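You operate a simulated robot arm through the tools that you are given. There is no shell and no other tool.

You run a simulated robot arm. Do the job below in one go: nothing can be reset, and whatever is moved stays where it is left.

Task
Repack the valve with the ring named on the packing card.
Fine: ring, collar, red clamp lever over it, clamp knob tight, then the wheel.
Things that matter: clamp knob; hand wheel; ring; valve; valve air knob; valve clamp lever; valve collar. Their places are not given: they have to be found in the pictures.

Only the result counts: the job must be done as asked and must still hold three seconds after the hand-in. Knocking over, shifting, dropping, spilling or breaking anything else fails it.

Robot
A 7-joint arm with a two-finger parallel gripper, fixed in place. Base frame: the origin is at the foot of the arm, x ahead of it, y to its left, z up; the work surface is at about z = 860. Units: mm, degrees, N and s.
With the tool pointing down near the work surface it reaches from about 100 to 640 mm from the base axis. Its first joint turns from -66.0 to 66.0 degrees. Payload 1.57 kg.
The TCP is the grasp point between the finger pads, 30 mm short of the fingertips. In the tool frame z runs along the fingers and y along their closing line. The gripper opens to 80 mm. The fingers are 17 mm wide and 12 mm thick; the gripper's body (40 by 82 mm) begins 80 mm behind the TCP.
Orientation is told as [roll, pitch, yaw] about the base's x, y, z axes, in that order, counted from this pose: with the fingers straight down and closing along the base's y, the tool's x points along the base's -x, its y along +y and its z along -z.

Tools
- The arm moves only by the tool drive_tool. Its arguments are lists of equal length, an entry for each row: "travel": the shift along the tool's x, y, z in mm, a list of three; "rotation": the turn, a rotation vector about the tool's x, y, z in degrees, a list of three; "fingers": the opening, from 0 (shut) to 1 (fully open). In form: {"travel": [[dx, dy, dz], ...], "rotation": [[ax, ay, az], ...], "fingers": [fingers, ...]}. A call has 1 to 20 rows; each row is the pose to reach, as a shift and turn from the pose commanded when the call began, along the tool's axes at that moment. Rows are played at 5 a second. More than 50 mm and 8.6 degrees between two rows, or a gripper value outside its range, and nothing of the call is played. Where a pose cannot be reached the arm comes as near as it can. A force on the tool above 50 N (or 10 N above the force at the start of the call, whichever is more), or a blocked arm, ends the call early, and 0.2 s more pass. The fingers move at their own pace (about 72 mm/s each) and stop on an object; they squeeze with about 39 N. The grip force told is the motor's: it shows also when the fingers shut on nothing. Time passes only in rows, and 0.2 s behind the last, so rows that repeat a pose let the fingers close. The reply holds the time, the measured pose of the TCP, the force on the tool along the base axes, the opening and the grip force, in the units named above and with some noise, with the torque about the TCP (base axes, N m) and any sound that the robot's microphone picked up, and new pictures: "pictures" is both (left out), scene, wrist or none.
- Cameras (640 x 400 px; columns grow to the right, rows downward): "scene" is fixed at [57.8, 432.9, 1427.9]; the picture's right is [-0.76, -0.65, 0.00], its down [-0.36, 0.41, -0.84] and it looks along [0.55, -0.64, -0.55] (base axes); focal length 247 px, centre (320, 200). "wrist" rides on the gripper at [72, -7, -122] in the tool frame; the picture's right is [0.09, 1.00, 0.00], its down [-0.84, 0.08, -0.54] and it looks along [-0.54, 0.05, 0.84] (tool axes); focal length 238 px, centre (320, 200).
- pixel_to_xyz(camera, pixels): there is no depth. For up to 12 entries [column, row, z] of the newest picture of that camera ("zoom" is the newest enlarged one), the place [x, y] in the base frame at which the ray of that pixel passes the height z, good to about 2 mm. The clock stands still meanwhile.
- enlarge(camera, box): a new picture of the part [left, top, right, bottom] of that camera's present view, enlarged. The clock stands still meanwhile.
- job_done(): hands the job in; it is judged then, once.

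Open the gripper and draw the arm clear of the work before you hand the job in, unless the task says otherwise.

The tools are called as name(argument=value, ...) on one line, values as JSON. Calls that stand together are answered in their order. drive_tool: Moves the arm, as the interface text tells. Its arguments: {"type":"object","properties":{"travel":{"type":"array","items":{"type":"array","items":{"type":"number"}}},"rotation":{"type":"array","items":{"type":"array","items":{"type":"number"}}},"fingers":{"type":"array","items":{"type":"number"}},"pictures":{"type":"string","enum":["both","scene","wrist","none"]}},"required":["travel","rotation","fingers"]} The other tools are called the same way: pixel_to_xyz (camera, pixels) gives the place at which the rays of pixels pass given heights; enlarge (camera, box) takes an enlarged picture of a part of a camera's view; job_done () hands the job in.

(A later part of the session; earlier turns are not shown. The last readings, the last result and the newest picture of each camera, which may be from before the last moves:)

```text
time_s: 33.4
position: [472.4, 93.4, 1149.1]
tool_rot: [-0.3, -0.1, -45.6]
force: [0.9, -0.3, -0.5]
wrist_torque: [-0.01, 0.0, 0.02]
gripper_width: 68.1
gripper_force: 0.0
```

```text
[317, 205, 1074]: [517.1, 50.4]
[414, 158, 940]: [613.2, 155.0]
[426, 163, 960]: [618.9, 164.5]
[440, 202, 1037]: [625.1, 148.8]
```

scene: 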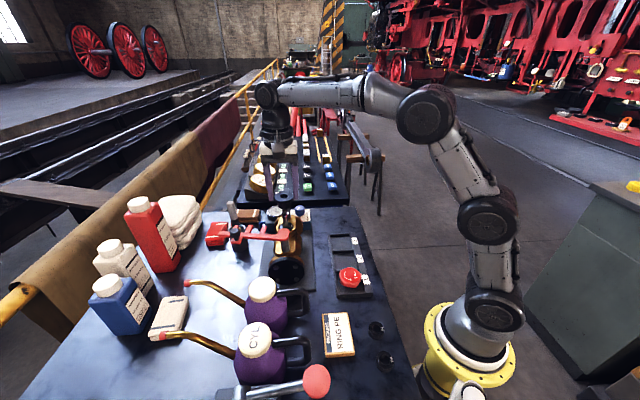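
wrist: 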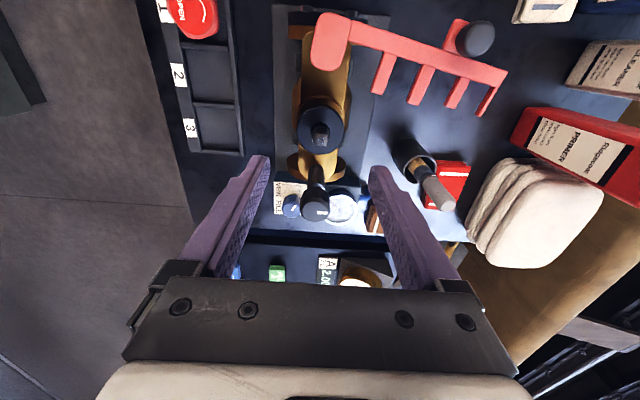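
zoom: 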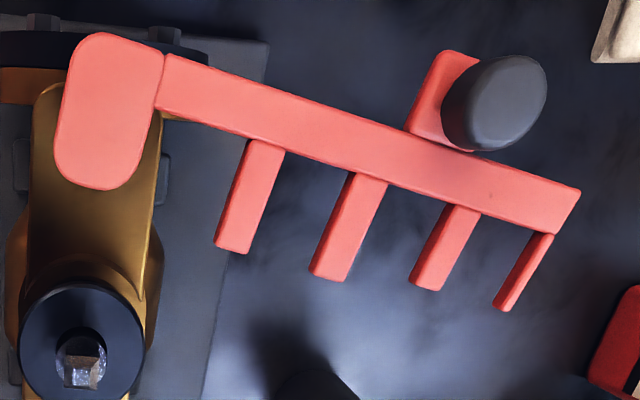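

Lever geometry fits: forks at 71 and 139 mm from the pivot (420.8,149.4), matching stem and clamp stud, so the swing is about -76°. I move above the lever's handle knob at (487,229) and turn to yaw ≈+50 so the jaws close tangentially.

drive_tool(travel=[[7, 8.8, 0], [14.5, 17.5, 0], [21.8, 26.3, 0], [29, 35, 0], [36.3, 43.8, 0], [43.5, 52.5, 0], [50.8, 61.3, 0], [58, 70, 0], [65.3, 78.8, 0], [72.5, 87.5, 0], [79.8, 96.3, 0], [87, 105, 0], [87, 105, 0]], rotation=[[0, 0, -8], [0, 0, -16], [0, 0, -24], [0, 0, -32], [0, 0, -40], [0, 0, -48], [0, 0, -56], [0, 0, -64], [0, 0, -72], [0, 0, -80], [0, 0, -88], [0, 0, -95], [0, 0, -95]], fingers=[0.65, 0.65, 0.65, 0.65, 0.65, 0.65, 0.65, 0.65, 0.65, 0.65, 0.65, 0.65, 0.65])

enlarge(camera="wrist", box=[220, 80, 420, 205])

enlarge(camera="scene", box=[205, 190, 305, 260])

```text
time_s: 36.2
position: [486.6, 228.0, 1147.8]
tool_rot: [-0.1, 0.4, 49.5]
force: [-0.2, 0.1, -0.5]
wrist_torque: [-0.02, -0.02, 0.0]
gripper_width: 52.2
gripper_force: 0.0
```

scene: 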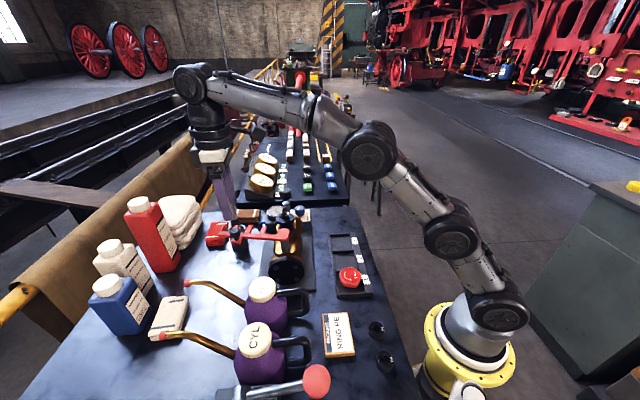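
wrist: 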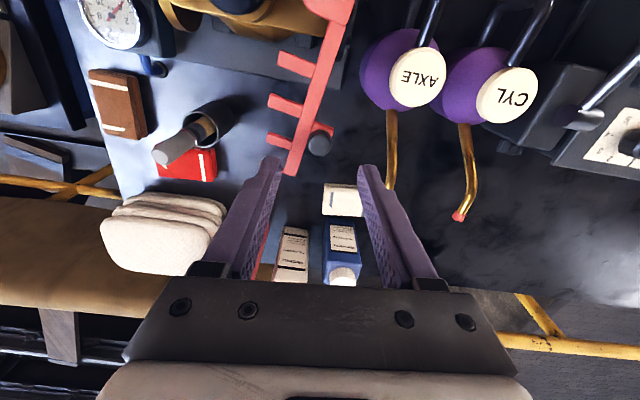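

```text
3.20 times, centred on (320, 142) of wrist
```

zoom: 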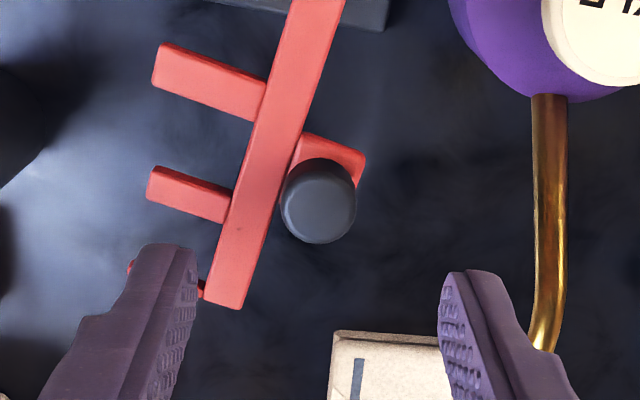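

```text
5.71 times, centred on (255, 225) of scene
```

zoom: 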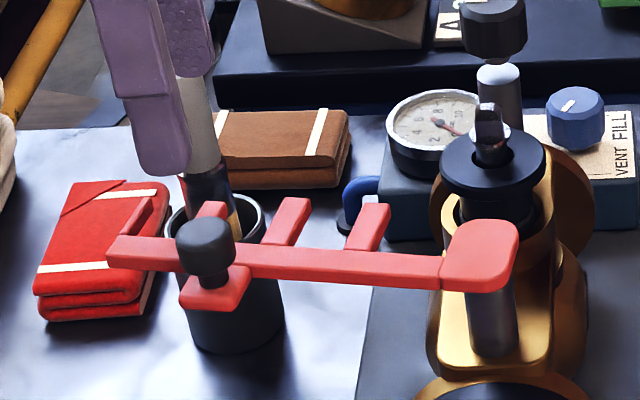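

The handle knob appears at wrist-zoom (319,186) and scene (234.9,230.6); I triangulate it.

pixel_to_xyz(camera="wrist", pixels=[[319.7, 137.5, 1050], [319.7, 137.5, 1062], [319.7, 137.5, 1075]])

pixel_to_xyz(camera="scene", pixels=[[234.9, 230.6, 1050], [234.9, 230.6, 1062], [234.9, 230.6, 1075]])

```text
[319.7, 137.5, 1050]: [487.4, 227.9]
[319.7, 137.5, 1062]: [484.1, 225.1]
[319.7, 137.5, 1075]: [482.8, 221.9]
```

```text
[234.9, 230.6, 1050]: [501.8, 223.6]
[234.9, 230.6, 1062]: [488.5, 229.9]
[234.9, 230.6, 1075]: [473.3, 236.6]
```

The handle is centred under the TCP. I descend to put the fingertips at about z≈1042 around the knob, above the lever bar.

drive_tool(travel=[[0, 0, 30], [0, 0, 55], [0, 0, 68], [0, 0, 75], [0, 0, 75]], rotation=[[0, 0, 0], [0, 0, 0], [0, 0, 0], [0, 0, 0], [0, 0, 0]], fingers=[0.6, 0.6, 0.6, 0.6, 0.6], pictures="wrist")

enlarge(camera="wrist", box=[220, 80, 420, 205])

enlarge(camera="scene", box=[205, 190, 305, 260])

```text
time_s: 37.4
position: [488.0, 229.4, 1072.1]
tool_rot: [-0.2, 0.4, 49.4]
force: [-0.4, 0.7, -0.3]
wrist_torque: [0.0, 0.02, -0.01]
gripper_width: 48.0
gripper_force: 0.0
```

wrist: 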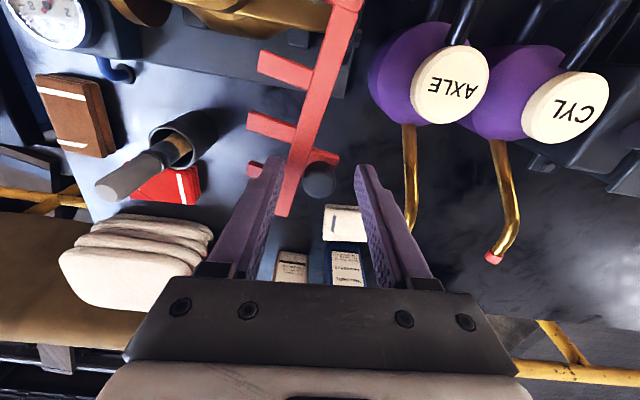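

```text
3.20 times, centred on (320, 142) of wrist
```

zoom: 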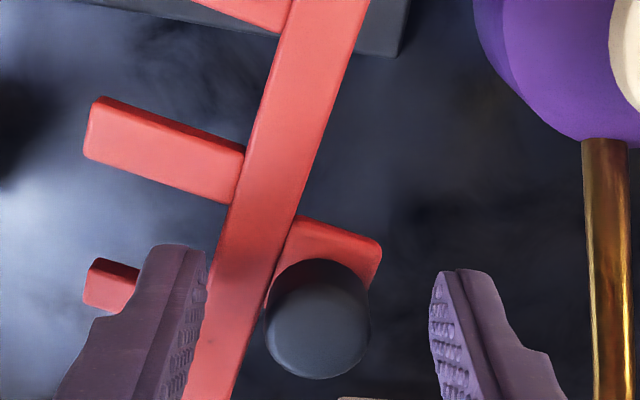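

```text
5.71 times, centred on (255, 225) of scene
```

zoom: 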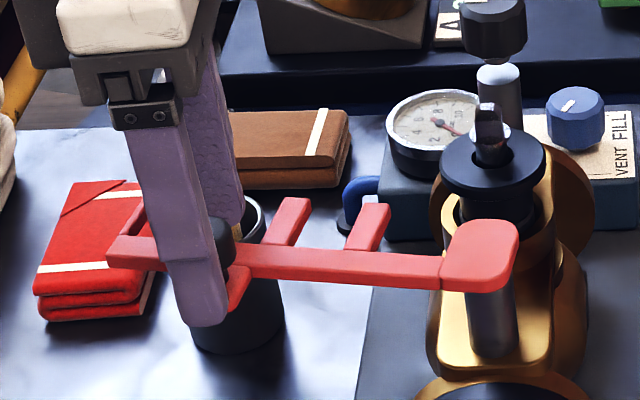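

Fingers are on both sides of the knob with no contact. I close on the knob.

drive_tool(travel=[[0, 0, 0], [0, 0, 0], [0, 0, 0], [0, 0, 0]], rotation=[[0, 0, 0], [0, 0, 0], [0, 0, 0], [0, 0, 0]], fingers=[0.4, 0.2, 0.1, 0.1], pictures="wrist")

enlarge(camera="wrist", box=[220, 80, 420, 205])

```text
time_s: 38.4
position: [488.2, 229.3, 1074.1]
tool_rot: [-0.3, 0.3, 49.4]
force: [-0.8, 0.0, -0.4]
wrist_torque: [0.03, -0.02, -0.01]
gripper_width: 21.5
gripper_force: 34.6
```

wrist: 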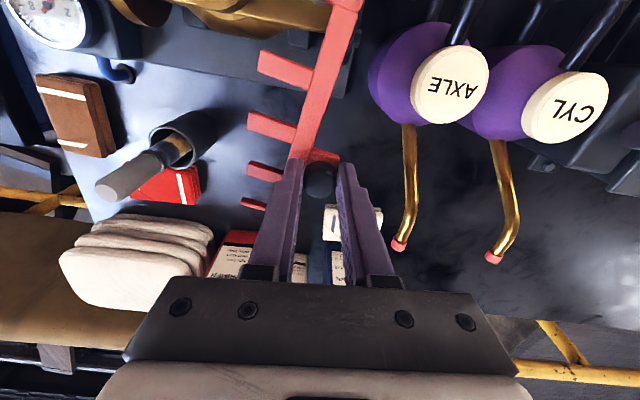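

```text
3.20 times, centred on (320, 142) of wrist
```

zoom: 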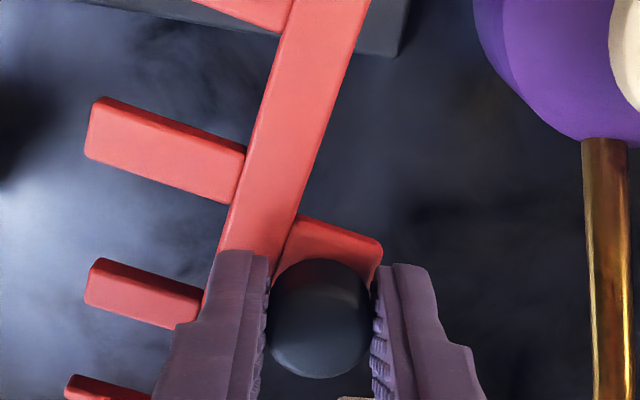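

Handle gripped at 21.5 mm. I swing the lever 28° along the arc around the pivot, turning the tool with it, and check.

drive_tool(travel=[[0.2, -6.3, 0], [0.7, -12.6, 0], [1.6, -18.9, 0], [2.9, -25.1, 0], [4.5, -31.1, 0], [6.6, -37.2, 0], [9.0, -43.0, 0], [11.7, -48.7, 0]], rotation=[[0, 0, 3.5], [0, 0, 7], [0, 0, 10.5], [0, 0, 14], [0, 0, 17.5], [0, 0, 21], [0, 0, 24.5], [0, 0, 28]], fingers=[0.1, 0.1, 0.1, 0.1, 0.1, 0.1, 0.1, 0.1])

enlarge(camera="scene", box=[205, 190, 305, 260])

```text
time_s: 40.2
position: [520.6, 188.9, 1073.0]
tool_rot: [-0.5, -0.5, 21.3]
force: [26.0, 13.8, -3.7]
wrist_torque: [0.35, -0.69, -0.03]
gripper_width: 21.1
gripper_force: 34.1
```

scene: 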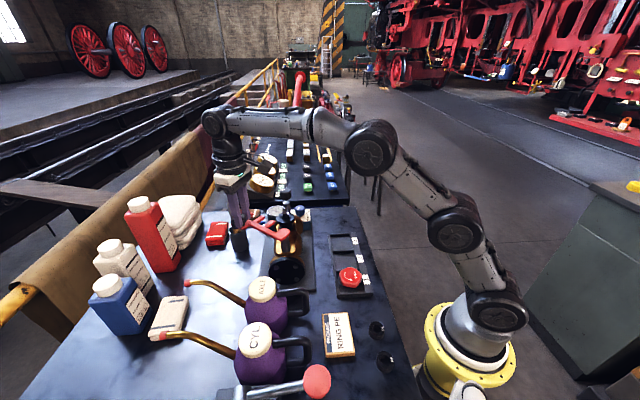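
wrist: 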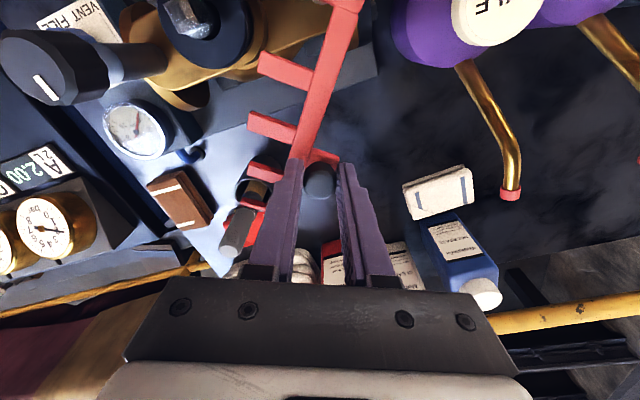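

```text
5.71 times, centred on (255, 225) of scene
```

zoom: 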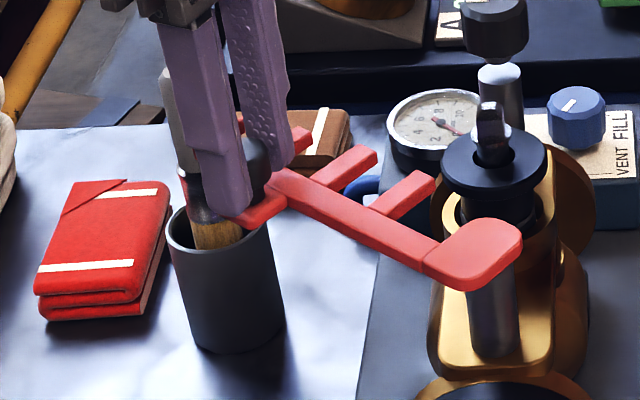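

Lever swung 28°; a 29 N radial push shows the true pivot is nearer (423,144.5) with radius 107. I correct for that and continue another 28°.

drive_tool(travel=[[-3.9, -0.6, 0], [-4.0, -8.0, 0], [-3.6, -15.5, 0], [-2.7, -22.9, 0], [-1.3, -30.2, 0], [0.6, -37.5, 0], [3.0, -44.5, 0], [5.9, -51.4, 0]], rotation=[[0, 0, 0], [0, 0, 4], [0, 0, 8], [0, 0, 12], [0, 0, 16], [0, 0, 20], [0, 0, 24], [0, 0, 28]], fingers=[0.1, 0.1, 0.1, 0.1, 0.1, 0.1, 0.1, 0.1])

enlarge(camera="scene", box=[235, 190, 315, 246])

enlarge(camera="wrist", box=[180, 20, 420, 180])

```text
time_s: 42.0
position: [530.2, 137.7, 1072.9]
tool_rot: [-0.3, -0.1, -6.8]
force: [15.1, 0.0, -0.7]
wrist_torque: [0.04, -0.28, -0.03]
gripper_width: 21.0
gripper_force: 34.8
```

scene: 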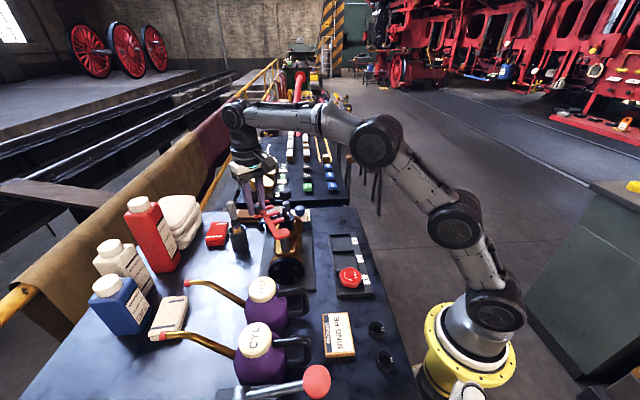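
wrist: 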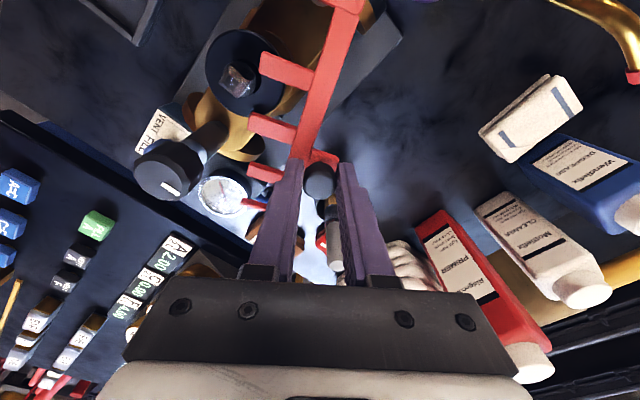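

```text
7.14 times, centred on (275, 218) of scene
```

zoom: 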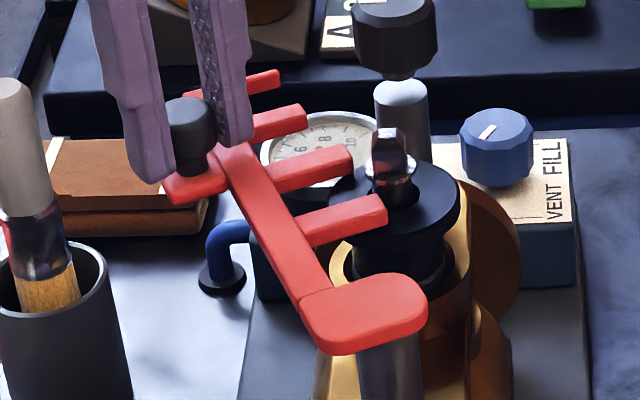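

```text
2.50 times, centred on (300, 100) of wrist
```

zoom: 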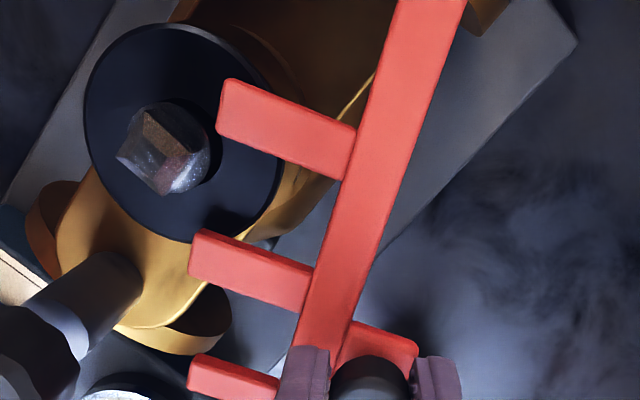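

The first prong passes above the collar flange and the fork is approaching the stem. I continue 16° more in small steps.

drive_tool(travel=[[-1.6, -3.7, 0], [-1.6, -7.5, 0], [-1.5, -11.2, 0], [-1.3, -14.9, 0], [-0.9, -18.7, 0], [-0.4, -22.4, 0], [0.3, -26.0, 0], [1.0, -29.7, 0]], rotation=[[0, 0, 2], [0, 0, 4], [0, 0, 6], [0, 0, 8], [0, 0, 10], [0, 0, 12], [0, 0, 14], [0, 0, 16]], fingers=[0.1, 0.1, 0.1, 0.1, 0.1, 0.1, 0.1, 0.1])

enlarge(camera="scene", box=[245, 185, 325, 241])

enlarge(camera="wrist", box=[180, 40, 420, 200])

```text
time_s: 43.8
position: [525.2, 108.1, 1072.8]
tool_rot: [-0.4, -0.1, -22.6]
force: [7.5, -1.6, -0.4]
wrist_torque: [0.06, 0.07, -0.05]
gripper_width: 21.0
gripper_force: 34.6
```

scene: 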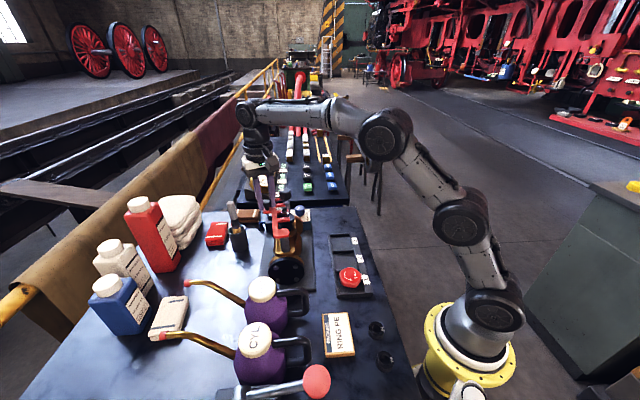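
wrist: 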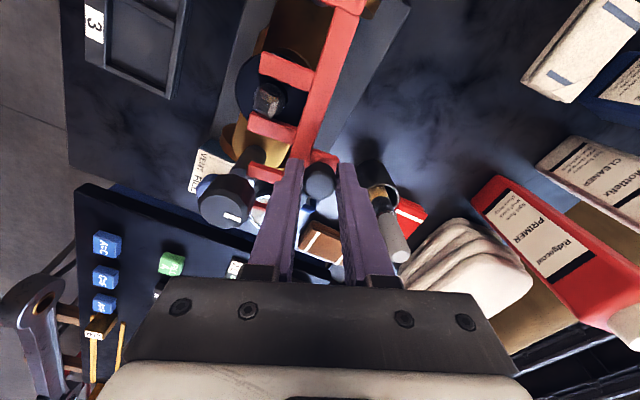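

```text
7.14 times, centred on (285, 213) of scene
```

zoom: 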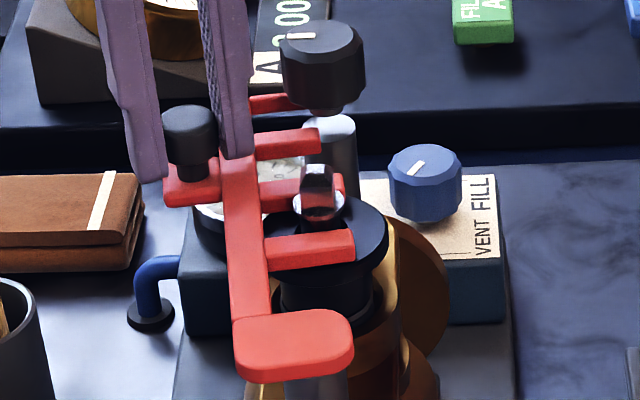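

```text
2.50 times, centred on (300, 120) of wrist
```

zoom: 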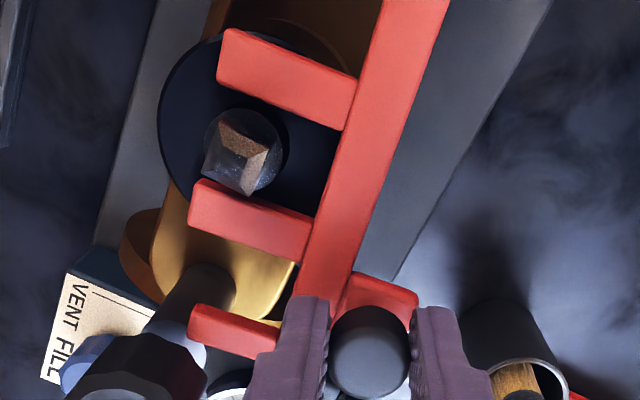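

The stem is entering the first fork and force is low. I continue 8° more in 2° steps, feeling for the end stop.

drive_tool(travel=[[-0.1, -3.7, 0], [-0.1, -7.5, 0], [0, -11.2, 0], [0.2, -14.9, 0]], rotation=[[0, 0, 2], [0, 0, 4], [0, 0, 6], [0, 0, 8]], fingers=[0.1, 0.1, 0.1, 0.1])

enlarge(camera="scene", box=[245, 185, 325, 241])

enlarge(camera="wrist", box=[180, 40, 420, 200])

```text
time_s: 44.8
position: [520.0, 95.6, 1072.9]
tool_rot: [-0.2, -0.2, -30.6]
force: [14.1, -1.0, -6.7]
wrist_torque: [0.01, -0.18, 0.1]
gripper_width: 21.0
gripper_force: 33.8
```

scene: 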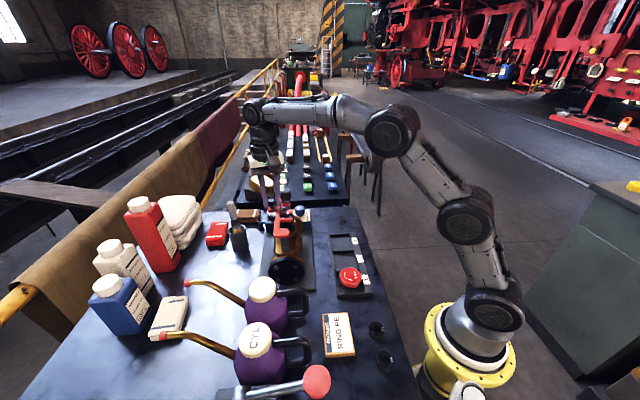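
wrist: 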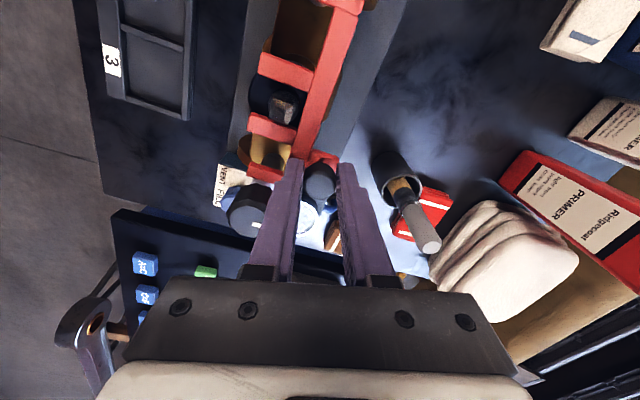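

```text
7.14 times, centred on (285, 213) of scene
```

zoom: 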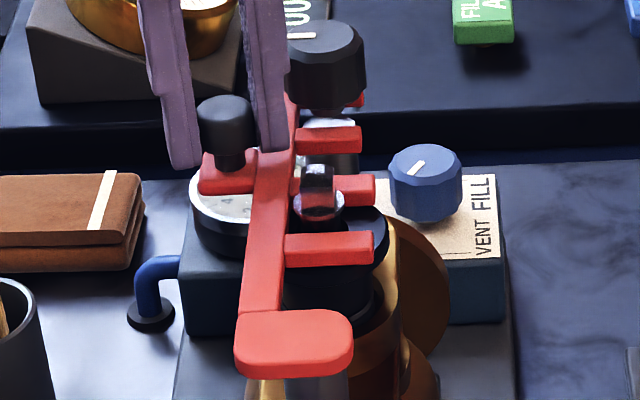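

```text
2.50 times, centred on (300, 120) of wrist
```

zoom: 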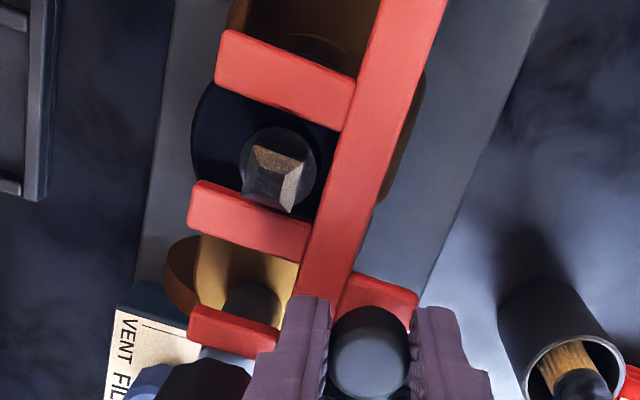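

Both forks straddle stem and clamp stud. I check the bar's direction against the valve axis numerically.

pixel_to_xyz(camera="zoom", pixels=[[420, 10, 1034], [337, 262, 1034], [374, 10, 1034], [303, 262, 1034], [275, 175, 1057], [225, 70, 1034], [198, 203, 1034], [196, 315, 1034], [551, 0, 880], [430, 290, 880]])

```text
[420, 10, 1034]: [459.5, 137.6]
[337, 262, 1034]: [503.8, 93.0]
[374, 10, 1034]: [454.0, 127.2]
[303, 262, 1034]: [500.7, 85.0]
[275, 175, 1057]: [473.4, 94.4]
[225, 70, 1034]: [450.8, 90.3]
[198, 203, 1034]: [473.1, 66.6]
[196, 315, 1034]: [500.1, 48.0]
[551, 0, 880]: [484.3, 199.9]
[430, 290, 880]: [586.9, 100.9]
```

Bar (-44°) is parallel to the valve axis (-44°) and stem and stud are within the forks. I release the handle with a small opening (the clamp knob is close) and lift.

drive_tool(travel=[[0, 0, 0], [0, 0, 0], [0, 0, -5], [0, 0, -30], [0, 0, -70], [0, 0, -100]], rotation=[[0, 0, 0], [0, 0, 0], [0, 0, 0], [0, 0, 0], [0, 0, 0], [0, 0, 0]], fingers=[0.36, 0.36, 0.36, 0.36, 0.36, 0.4])

enlarge(camera="scene", box=[245, 185, 325, 241])

enlarge(camera="wrist", box=[200, 80, 380, 200])

```text
time_s: 46.2
position: [518.6, 96.1, 1173.0]
tool_rot: [-0.3, -0.2, -30.6]
force: [-1.0, 0.3, 0.5]
wrist_torque: [0.0, 0.01, 0.01]
gripper_width: 32.0
gripper_force: 0.0
```

scene: 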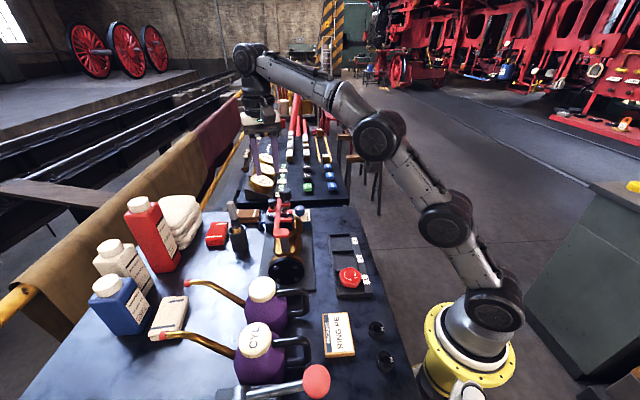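
wrist: 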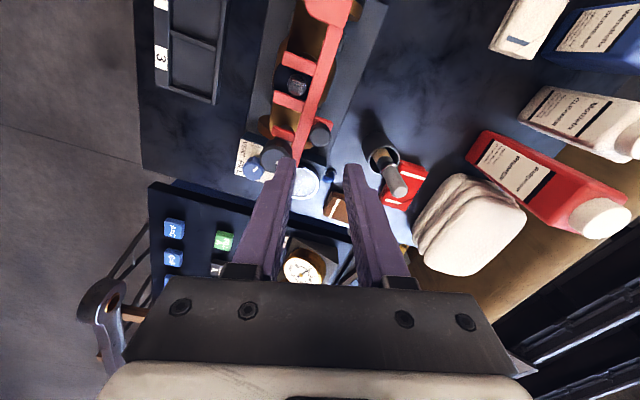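

```text
7.14 times, centred on (285, 213) of scene
```

zoom: 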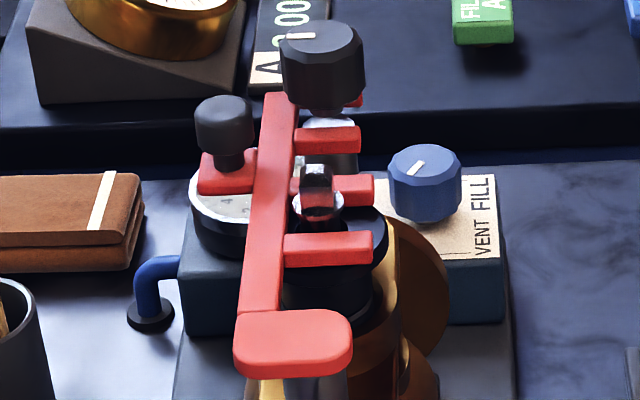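

```text
3.33 times, centred on (290, 140) of wrist
```

zoom: 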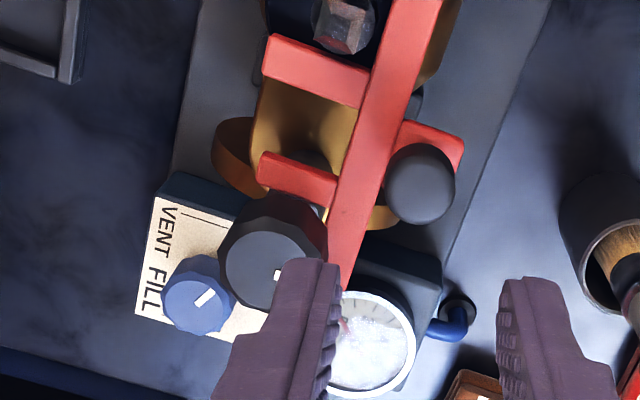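

The lever stays in place. I move above the clamp knob at about (519,47) and turn to yaw ≈+60 so I have room to turn it clockwise.

drive_tool(travel=[[-2.5, -4, 0], [-5, -8, 0], [-7.5, -12.5, 0], [-10, -17, 0], [-12.5, -21, 0], [-15, -25, 0], [-17.5, -29, 5], [-20, -33.5, 10], [-22.5, -38, 15], [-25, -42, 20], [-25.3, -42, 23], [-25.3, -42, 23]], rotation=[[0, 0, -8], [0, 0, -16], [0, 0, -24], [0, 0, -32], [0, 0, -40], [0, 0, -48], [0, 0, -56], [0, 0, -64], [0, 0, -72], [0, 0, -80], [0, 0, -88], [0, 0, -90]], fingers=[0.6, 0.6, 0.6, 0.6, 0.6, 0.6, 0.6, 0.6, 0.6, 0.6, 0.6, 0.6])

enlarge(camera="wrist", box=[220, 80, 420, 205])

enlarge(camera="scene", box=[260, 180, 310, 215])

```text
time_s: 48.8
position: [520.1, 46.3, 1151.3]
tool_rot: [-0.2, 0.3, 59.6]
force: [-0.4, -0.2, -0.1]
wrist_torque: [-0.03, -0.02, 0.01]
gripper_width: 47.8
gripper_force: 0.2
```

scene: 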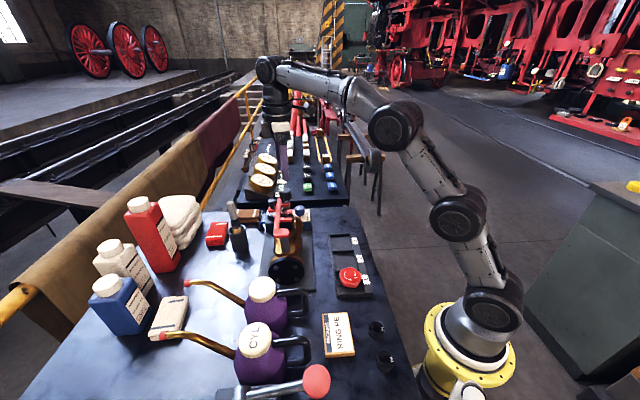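
wrist: 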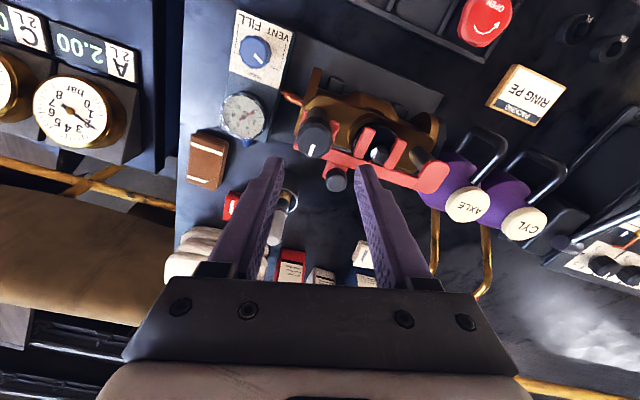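

```text
3.20 times, centred on (320, 142) of wrist
```

zoom: 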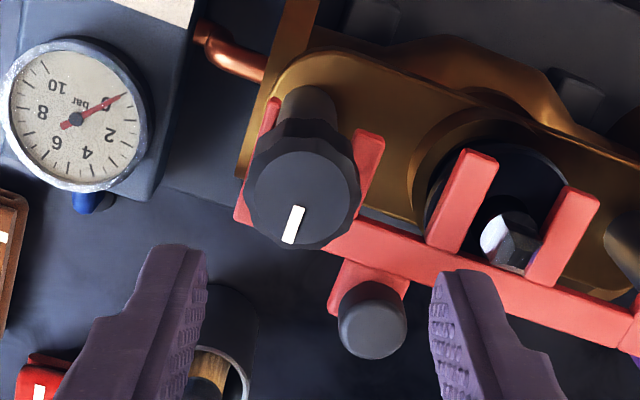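

```text
11.43 times, centred on (285, 198) of scene
```

zoom: 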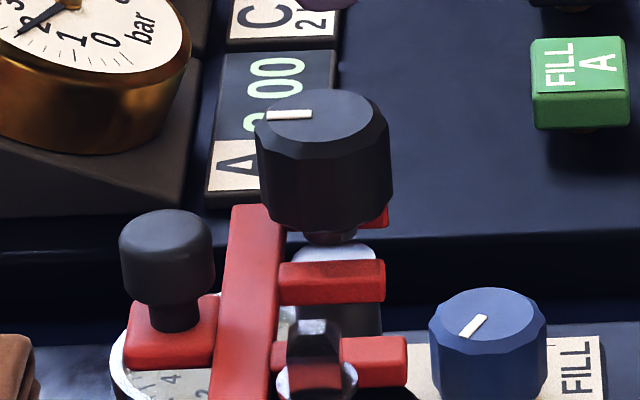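

Knob top is at wrist (314.4,139.4) and scene (285.2,190.4). I triangulate it, including mark direction.

pixel_to_xyz(camera="wrist", pixels=[[314.4, 139.4, 1060], [314.4, 139.4, 1074], [314.4, 139.4, 1090], [313.1, 145.6, 1074], [310.9, 154.4, 1074]])

pixel_to_xyz(camera="scene", pixels=[[285.2, 190.4, 1060], [285.2, 190.4, 1074], [285.2, 190.4, 1090]])

```text
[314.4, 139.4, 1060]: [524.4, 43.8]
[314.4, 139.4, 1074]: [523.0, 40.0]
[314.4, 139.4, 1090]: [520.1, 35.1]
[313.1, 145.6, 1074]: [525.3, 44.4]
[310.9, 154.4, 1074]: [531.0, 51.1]
```

```text
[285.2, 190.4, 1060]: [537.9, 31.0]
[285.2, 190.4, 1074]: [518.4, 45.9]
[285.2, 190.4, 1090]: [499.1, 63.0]
```

Knob axis is (523.6,41.3), top ≈1070. I align and descend with a 46 mm opening so that the tips reach z≈1046.

drive_tool(travel=[[2.5, -5.5, 0], [2.5, -5.5, 25], [2.5, -5.5, 45], [2.5, -5.5, 45]], rotation=[[0, 0, 0], [0, 0, 0], [0, 0, 0], [0, 0, 0]], fingers=[0.58, 0.58, 0.58, 0.58], pictures="wrist")

enlarge(camera="wrist", box=[220, 80, 420, 205])

enlarge(camera="scene", box=[260, 175, 310, 210])

```text
time_s: 49.8
position: [522.8, 42.4, 1105.4]
tool_rot: [-0.3, 0.3, 59.4]
force: [0.1, 0.0, 0.1]
wrist_torque: [0.03, -0.01, 0.01]
gripper_width: 46.3
gripper_force: 0.1
```

wrist: 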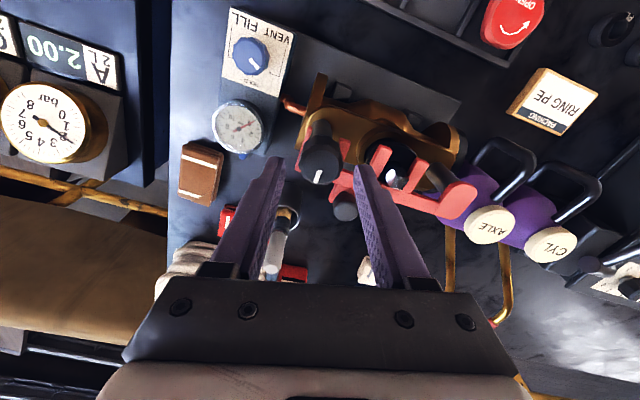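

```text
3.20 times, centred on (320, 142) of wrist
```

zoom: 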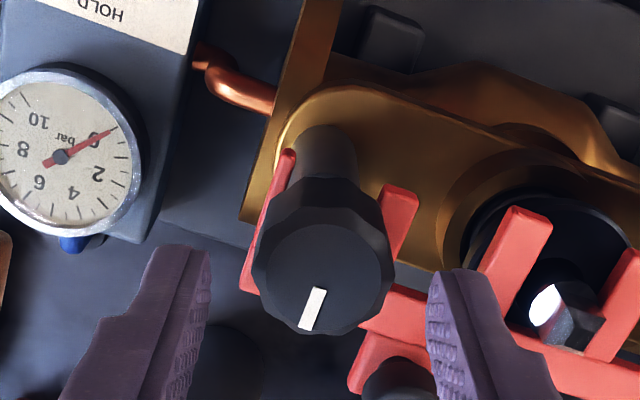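

```text
11.43 times, centred on (285, 192) of scene
```

zoom: 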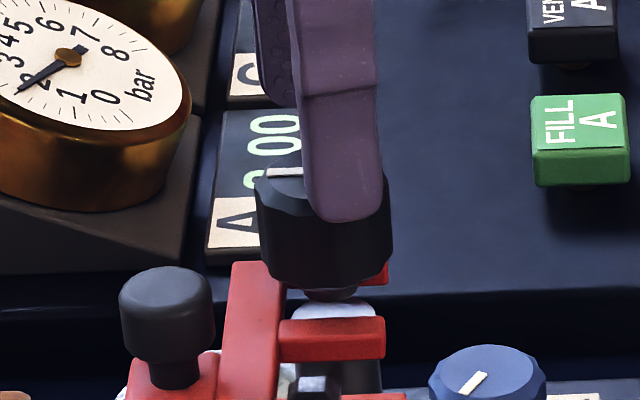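

I verify the knob's centre with the closer picture: zoom (324,278) at z≈1070.

pixel_to_xyz(camera="wrist", pixels=[[321.3, 166.8, 1070], [321.3, 166.8, 1070], [321.3, 166.8, 1075]])

```text
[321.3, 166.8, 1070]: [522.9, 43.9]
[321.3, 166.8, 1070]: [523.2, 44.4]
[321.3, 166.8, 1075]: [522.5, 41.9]
```

Well centred. I go down 29 mm and close on the knob.

drive_tool(travel=[[0, 0.5, 12], [0, 0.5, 22], [0, 0.5, 29], [0, 0.5, 29], [0, 0.5, 29], [0, 0.5, 29]], rotation=[[0, 0, 0], [0, 0, 0], [0, 0, 0], [0, 0, 0], [0, 0, 0], [0, 0, 0]], fingers=[0.58, 0.58, 0.58, 0.3, 0.2, 0.2], pictures="wrist")

enlarge(camera="wrist", box=[220, 80, 420, 205])

enlarge(camera="scene", box=[260, 175, 310, 210])

```text
time_s: 51.2
position: [523.2, 42.3, 1075.9]
tool_rot: [-0.1, 0.3, 59.5]
force: [-2.3, 1.3, -0.7]
wrist_torque: [0.15, 0.12, -0.02]
gripper_width: 31.5
gripper_force: 39.7
```

wrist: 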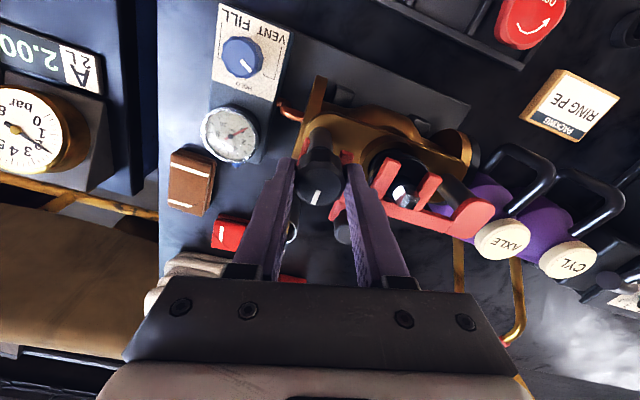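

```text
3.20 times, centred on (320, 142) of wrist
```

zoom: 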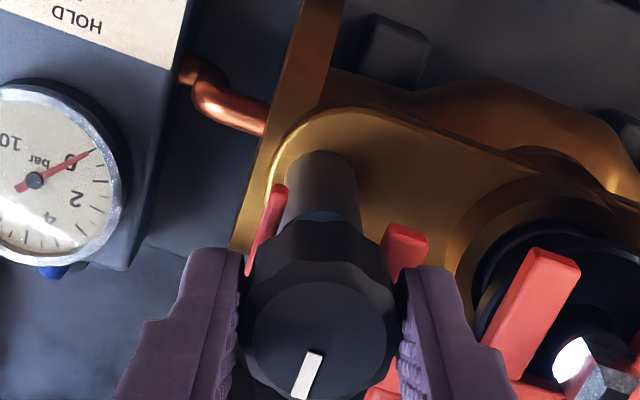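

```text
11.43 times, centred on (285, 192) of scene
```

zoom: 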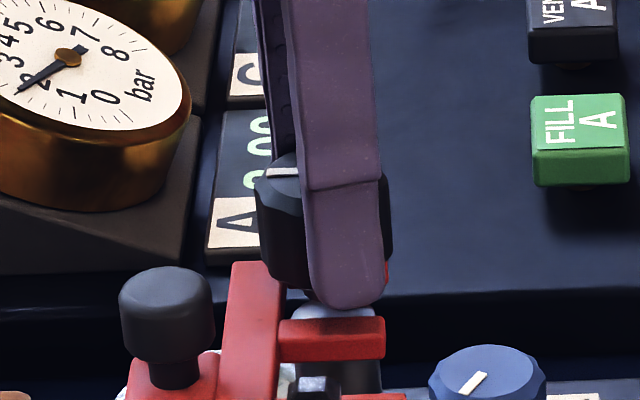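

Knob gripped at 31.5 mm. I turn it clockwise (tool +z) by 40° and watch torque.

drive_tool(travel=[[0, 0, 0], [0, 0, 0], [0, 0, 0], [0, 0, 0], [0, 0, 0], [0, 0, 0], [0, 0, 0]], rotation=[[0, 0, 6], [0, 0, 12], [0, 0, 18], [0, 0, 24], [0, 0, 30], [0, 0, 36], [0, 0, 40]], fingers=[0.2, 0.2, 0.2, 0.2, 0.2, 0.2, 0.2], pictures="wrist")

enlarge(camera="wrist", box=[220, 80, 420, 205])

enlarge(camera="scene", box=[260, 175, 310, 210])

```text
time_s: 52.8
position: [523.1, 42.4, 1076.7]
tool_rot: [-0.3, 0.1, 19.3]
force: [-0.2, 7.2, 0.4]
wrist_torque: [0.17, 1.15, -0.01]
gripper_width: 31.6
gripper_force: 40.8
```

wrist: 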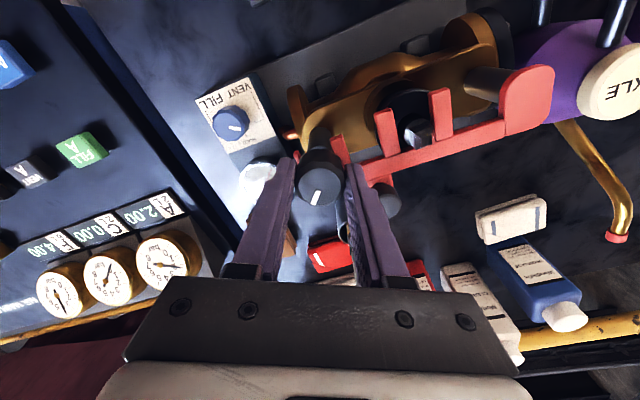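

```text
3.20 times, centred on (320, 142) of wrist
```

zoom: 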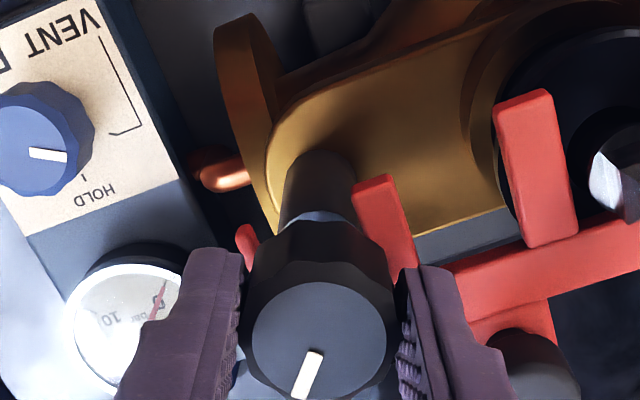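

```text
11.43 times, centred on (285, 192) of scene
```

zoom: 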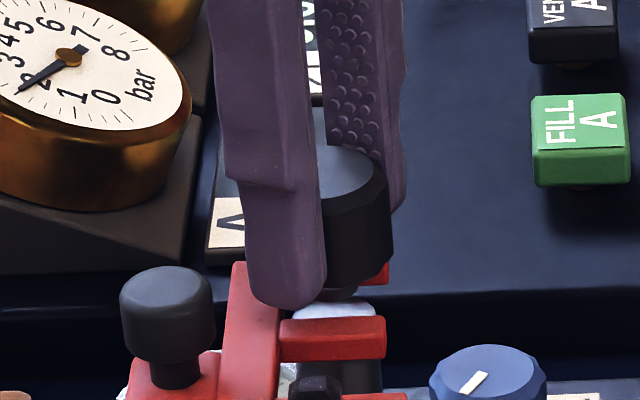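

The knob turned with the gripper (mark stays fixed in the picture), no z-torque yet. I continue 96° more clockwise.

drive_tool(travel=[[0, 0, 0], [0, 0, 0], [0, 0, 0], [0, 0, 0], [0, 0, 0], [0, 0, 0], [0, 0, 0], [0, 0, 0], [0, 0, 0], [0, 0, 0], [0, 0, 0], [0, 0, 0]], rotation=[[0, 0, 8], [0, 0, 16], [0, 0, 24], [0, 0, 32], [0, 0, 40], [0, 0, 48], [0, 0, 56], [0, 0, 64], [0, 0, 72], [0, 0, 80], [0, 0, 88], [0, 0, 96]], fingers=[0.2, 0.2, 0.2, 0.2, 0.2, 0.2, 0.2, 0.2, 0.2, 0.2, 0.2, 0.2], pictures="wrist")

enlarge(camera="wrist", box=[220, 80, 420, 205])

enlarge(camera="scene", box=[260, 175, 310, 210])

```text
time_s: 55.4
position: [524.1, 43.2, 1077.2]
tool_rot: [0.0, -0.1, -76.8]
force: [2.9, 18.3, -4.3]
wrist_torque: [0.25, -0.14, 0.02]
gripper_width: 31.5
gripper_force: 40.4
```

wrist: 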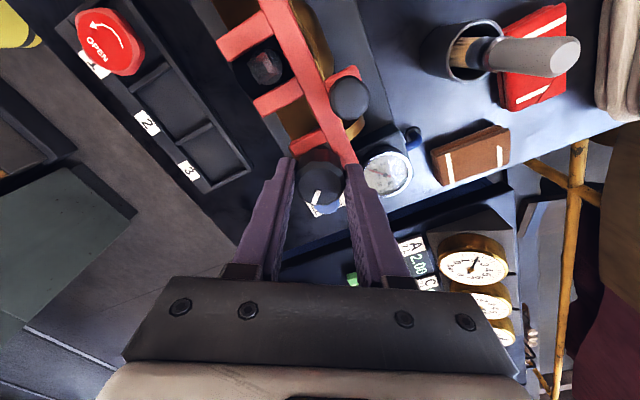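

```text
3.20 times, centred on (320, 142) of wrist
```

zoom: 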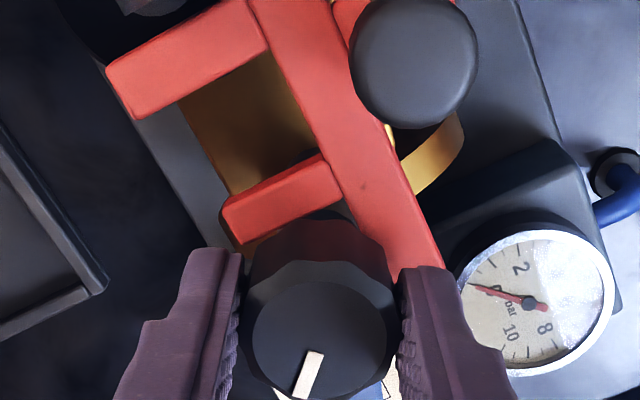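

```text
11.43 times, centred on (285, 192) of scene
```

zoom: 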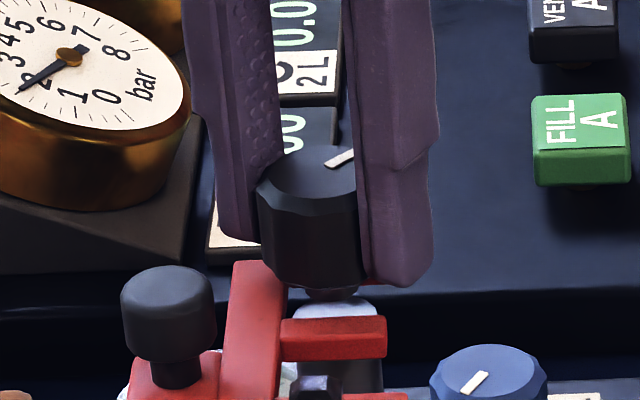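

136° turned so far with no resistance and no stop. I continue clockwise as far as the wrist allows.

drive_tool(travel=[[0, 0, 0], [0, 0, 0], [0, 0, 0], [0, 0, 0], [0, 0, 0], [0, 0, 0], [0, 0, 0]], rotation=[[0, 0, 7], [0, 0, 14], [0, 0, 21], [0, 0, 28], [0, 0, 35], [0, 0, 42], [0, 0, 49]], fingers=[0.2, 0.2, 0.2, 0.2, 0.2, 0.2, 0.2], pictures="wrist")

enlarge(camera="wrist", box=[220, 80, 420, 205])

enlarge(camera="scene", box=[260, 175, 310, 210])

```text
time_s: 57.0
position: [522.8, 42.5, 1077.5]
tool_rot: [0.2, -0.2, -125.8]
force: [10.5, 12.0, -3.3]
wrist_torque: [0.84, -0.21, 0.19]
gripper_width: 31.6
gripper_force: 40.4
```

wrist: 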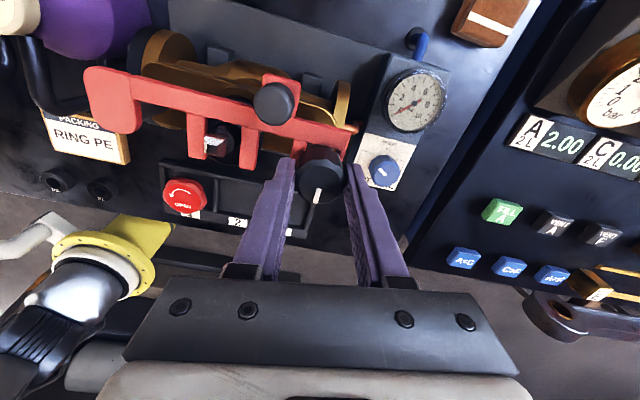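

```text
3.20 times, centred on (320, 142) of wrist
```

zoom: 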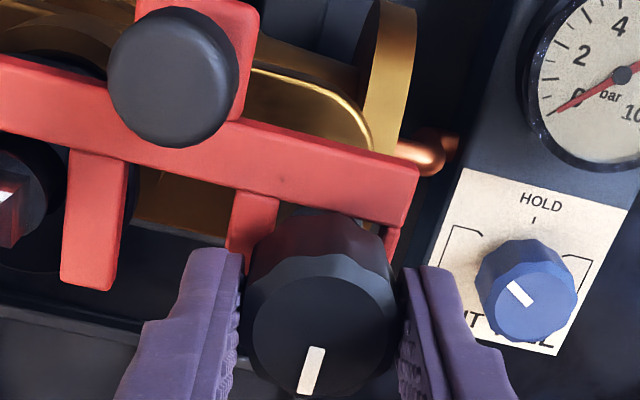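

```text
11.43 times, centred on (285, 192) of scene
```

zoom: 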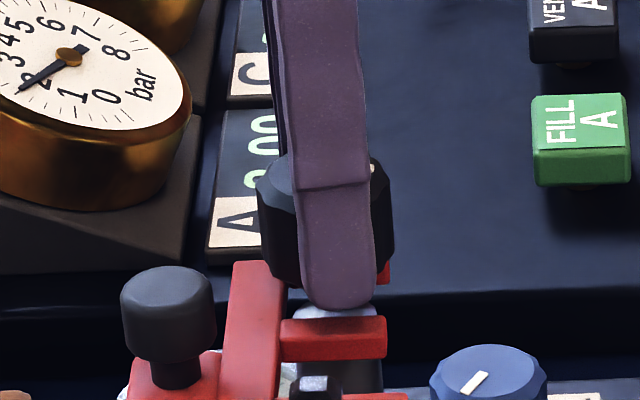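

A small z-torque (0.19) starts to appear. I continue clockwise in smaller steps.

drive_tool(travel=[[0, 0, 0], [0, 0, 0], [0, 0, 0], [0, 0, 0], [0, 0, 0], [0, 0, 0]], rotation=[[0, 0, 5], [0, 0, 10], [0, 0, 15], [0, 0, 20], [0, 0, 25], [0, 0, 30]], fingers=[0.2, 0.2, 0.2, 0.2, 0.2, 0.2], pictures="wrist")

enlarge(camera="wrist", box=[220, 80, 420, 205])

enlarge(camera="scene", box=[260, 180, 310, 215])

```text
time_s: 58.4
position: [523.0, 42.9, 1076.6]
tool_rot: [0.1, -0.1, -155.7]
force: [-8.2, 7.0, -1.0]
wrist_torque: [0.44, 0.28, 0.45]
gripper_width: 31.7
gripper_force: 40.4
```

wrist: 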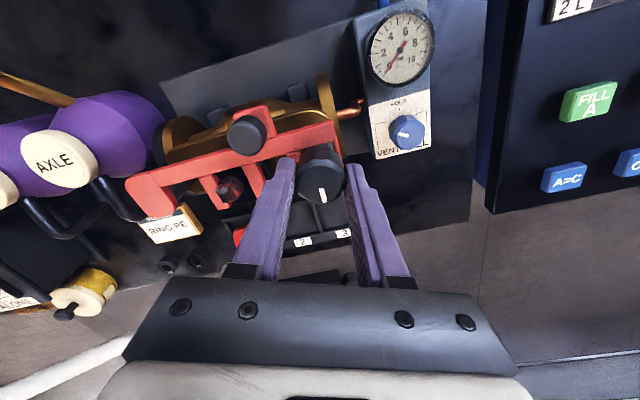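

```text
3.20 times, centred on (320, 142) of wrist
```

zoom: 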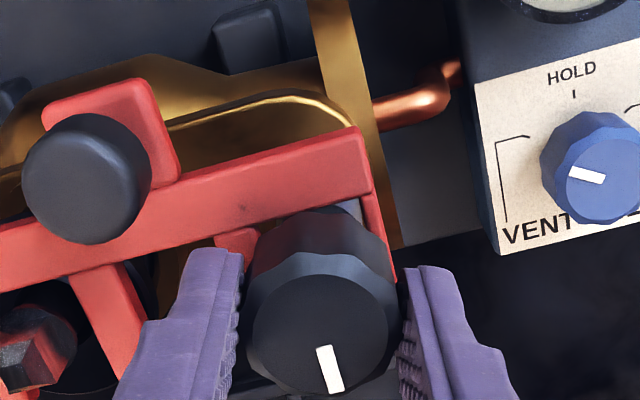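

```text
11.43 times, centred on (285, 198) of scene
```

zoom: 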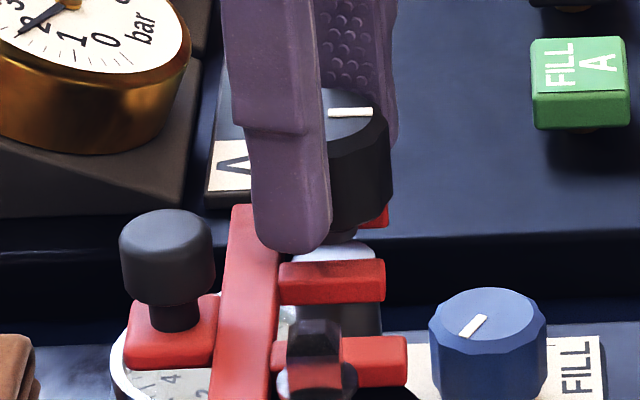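

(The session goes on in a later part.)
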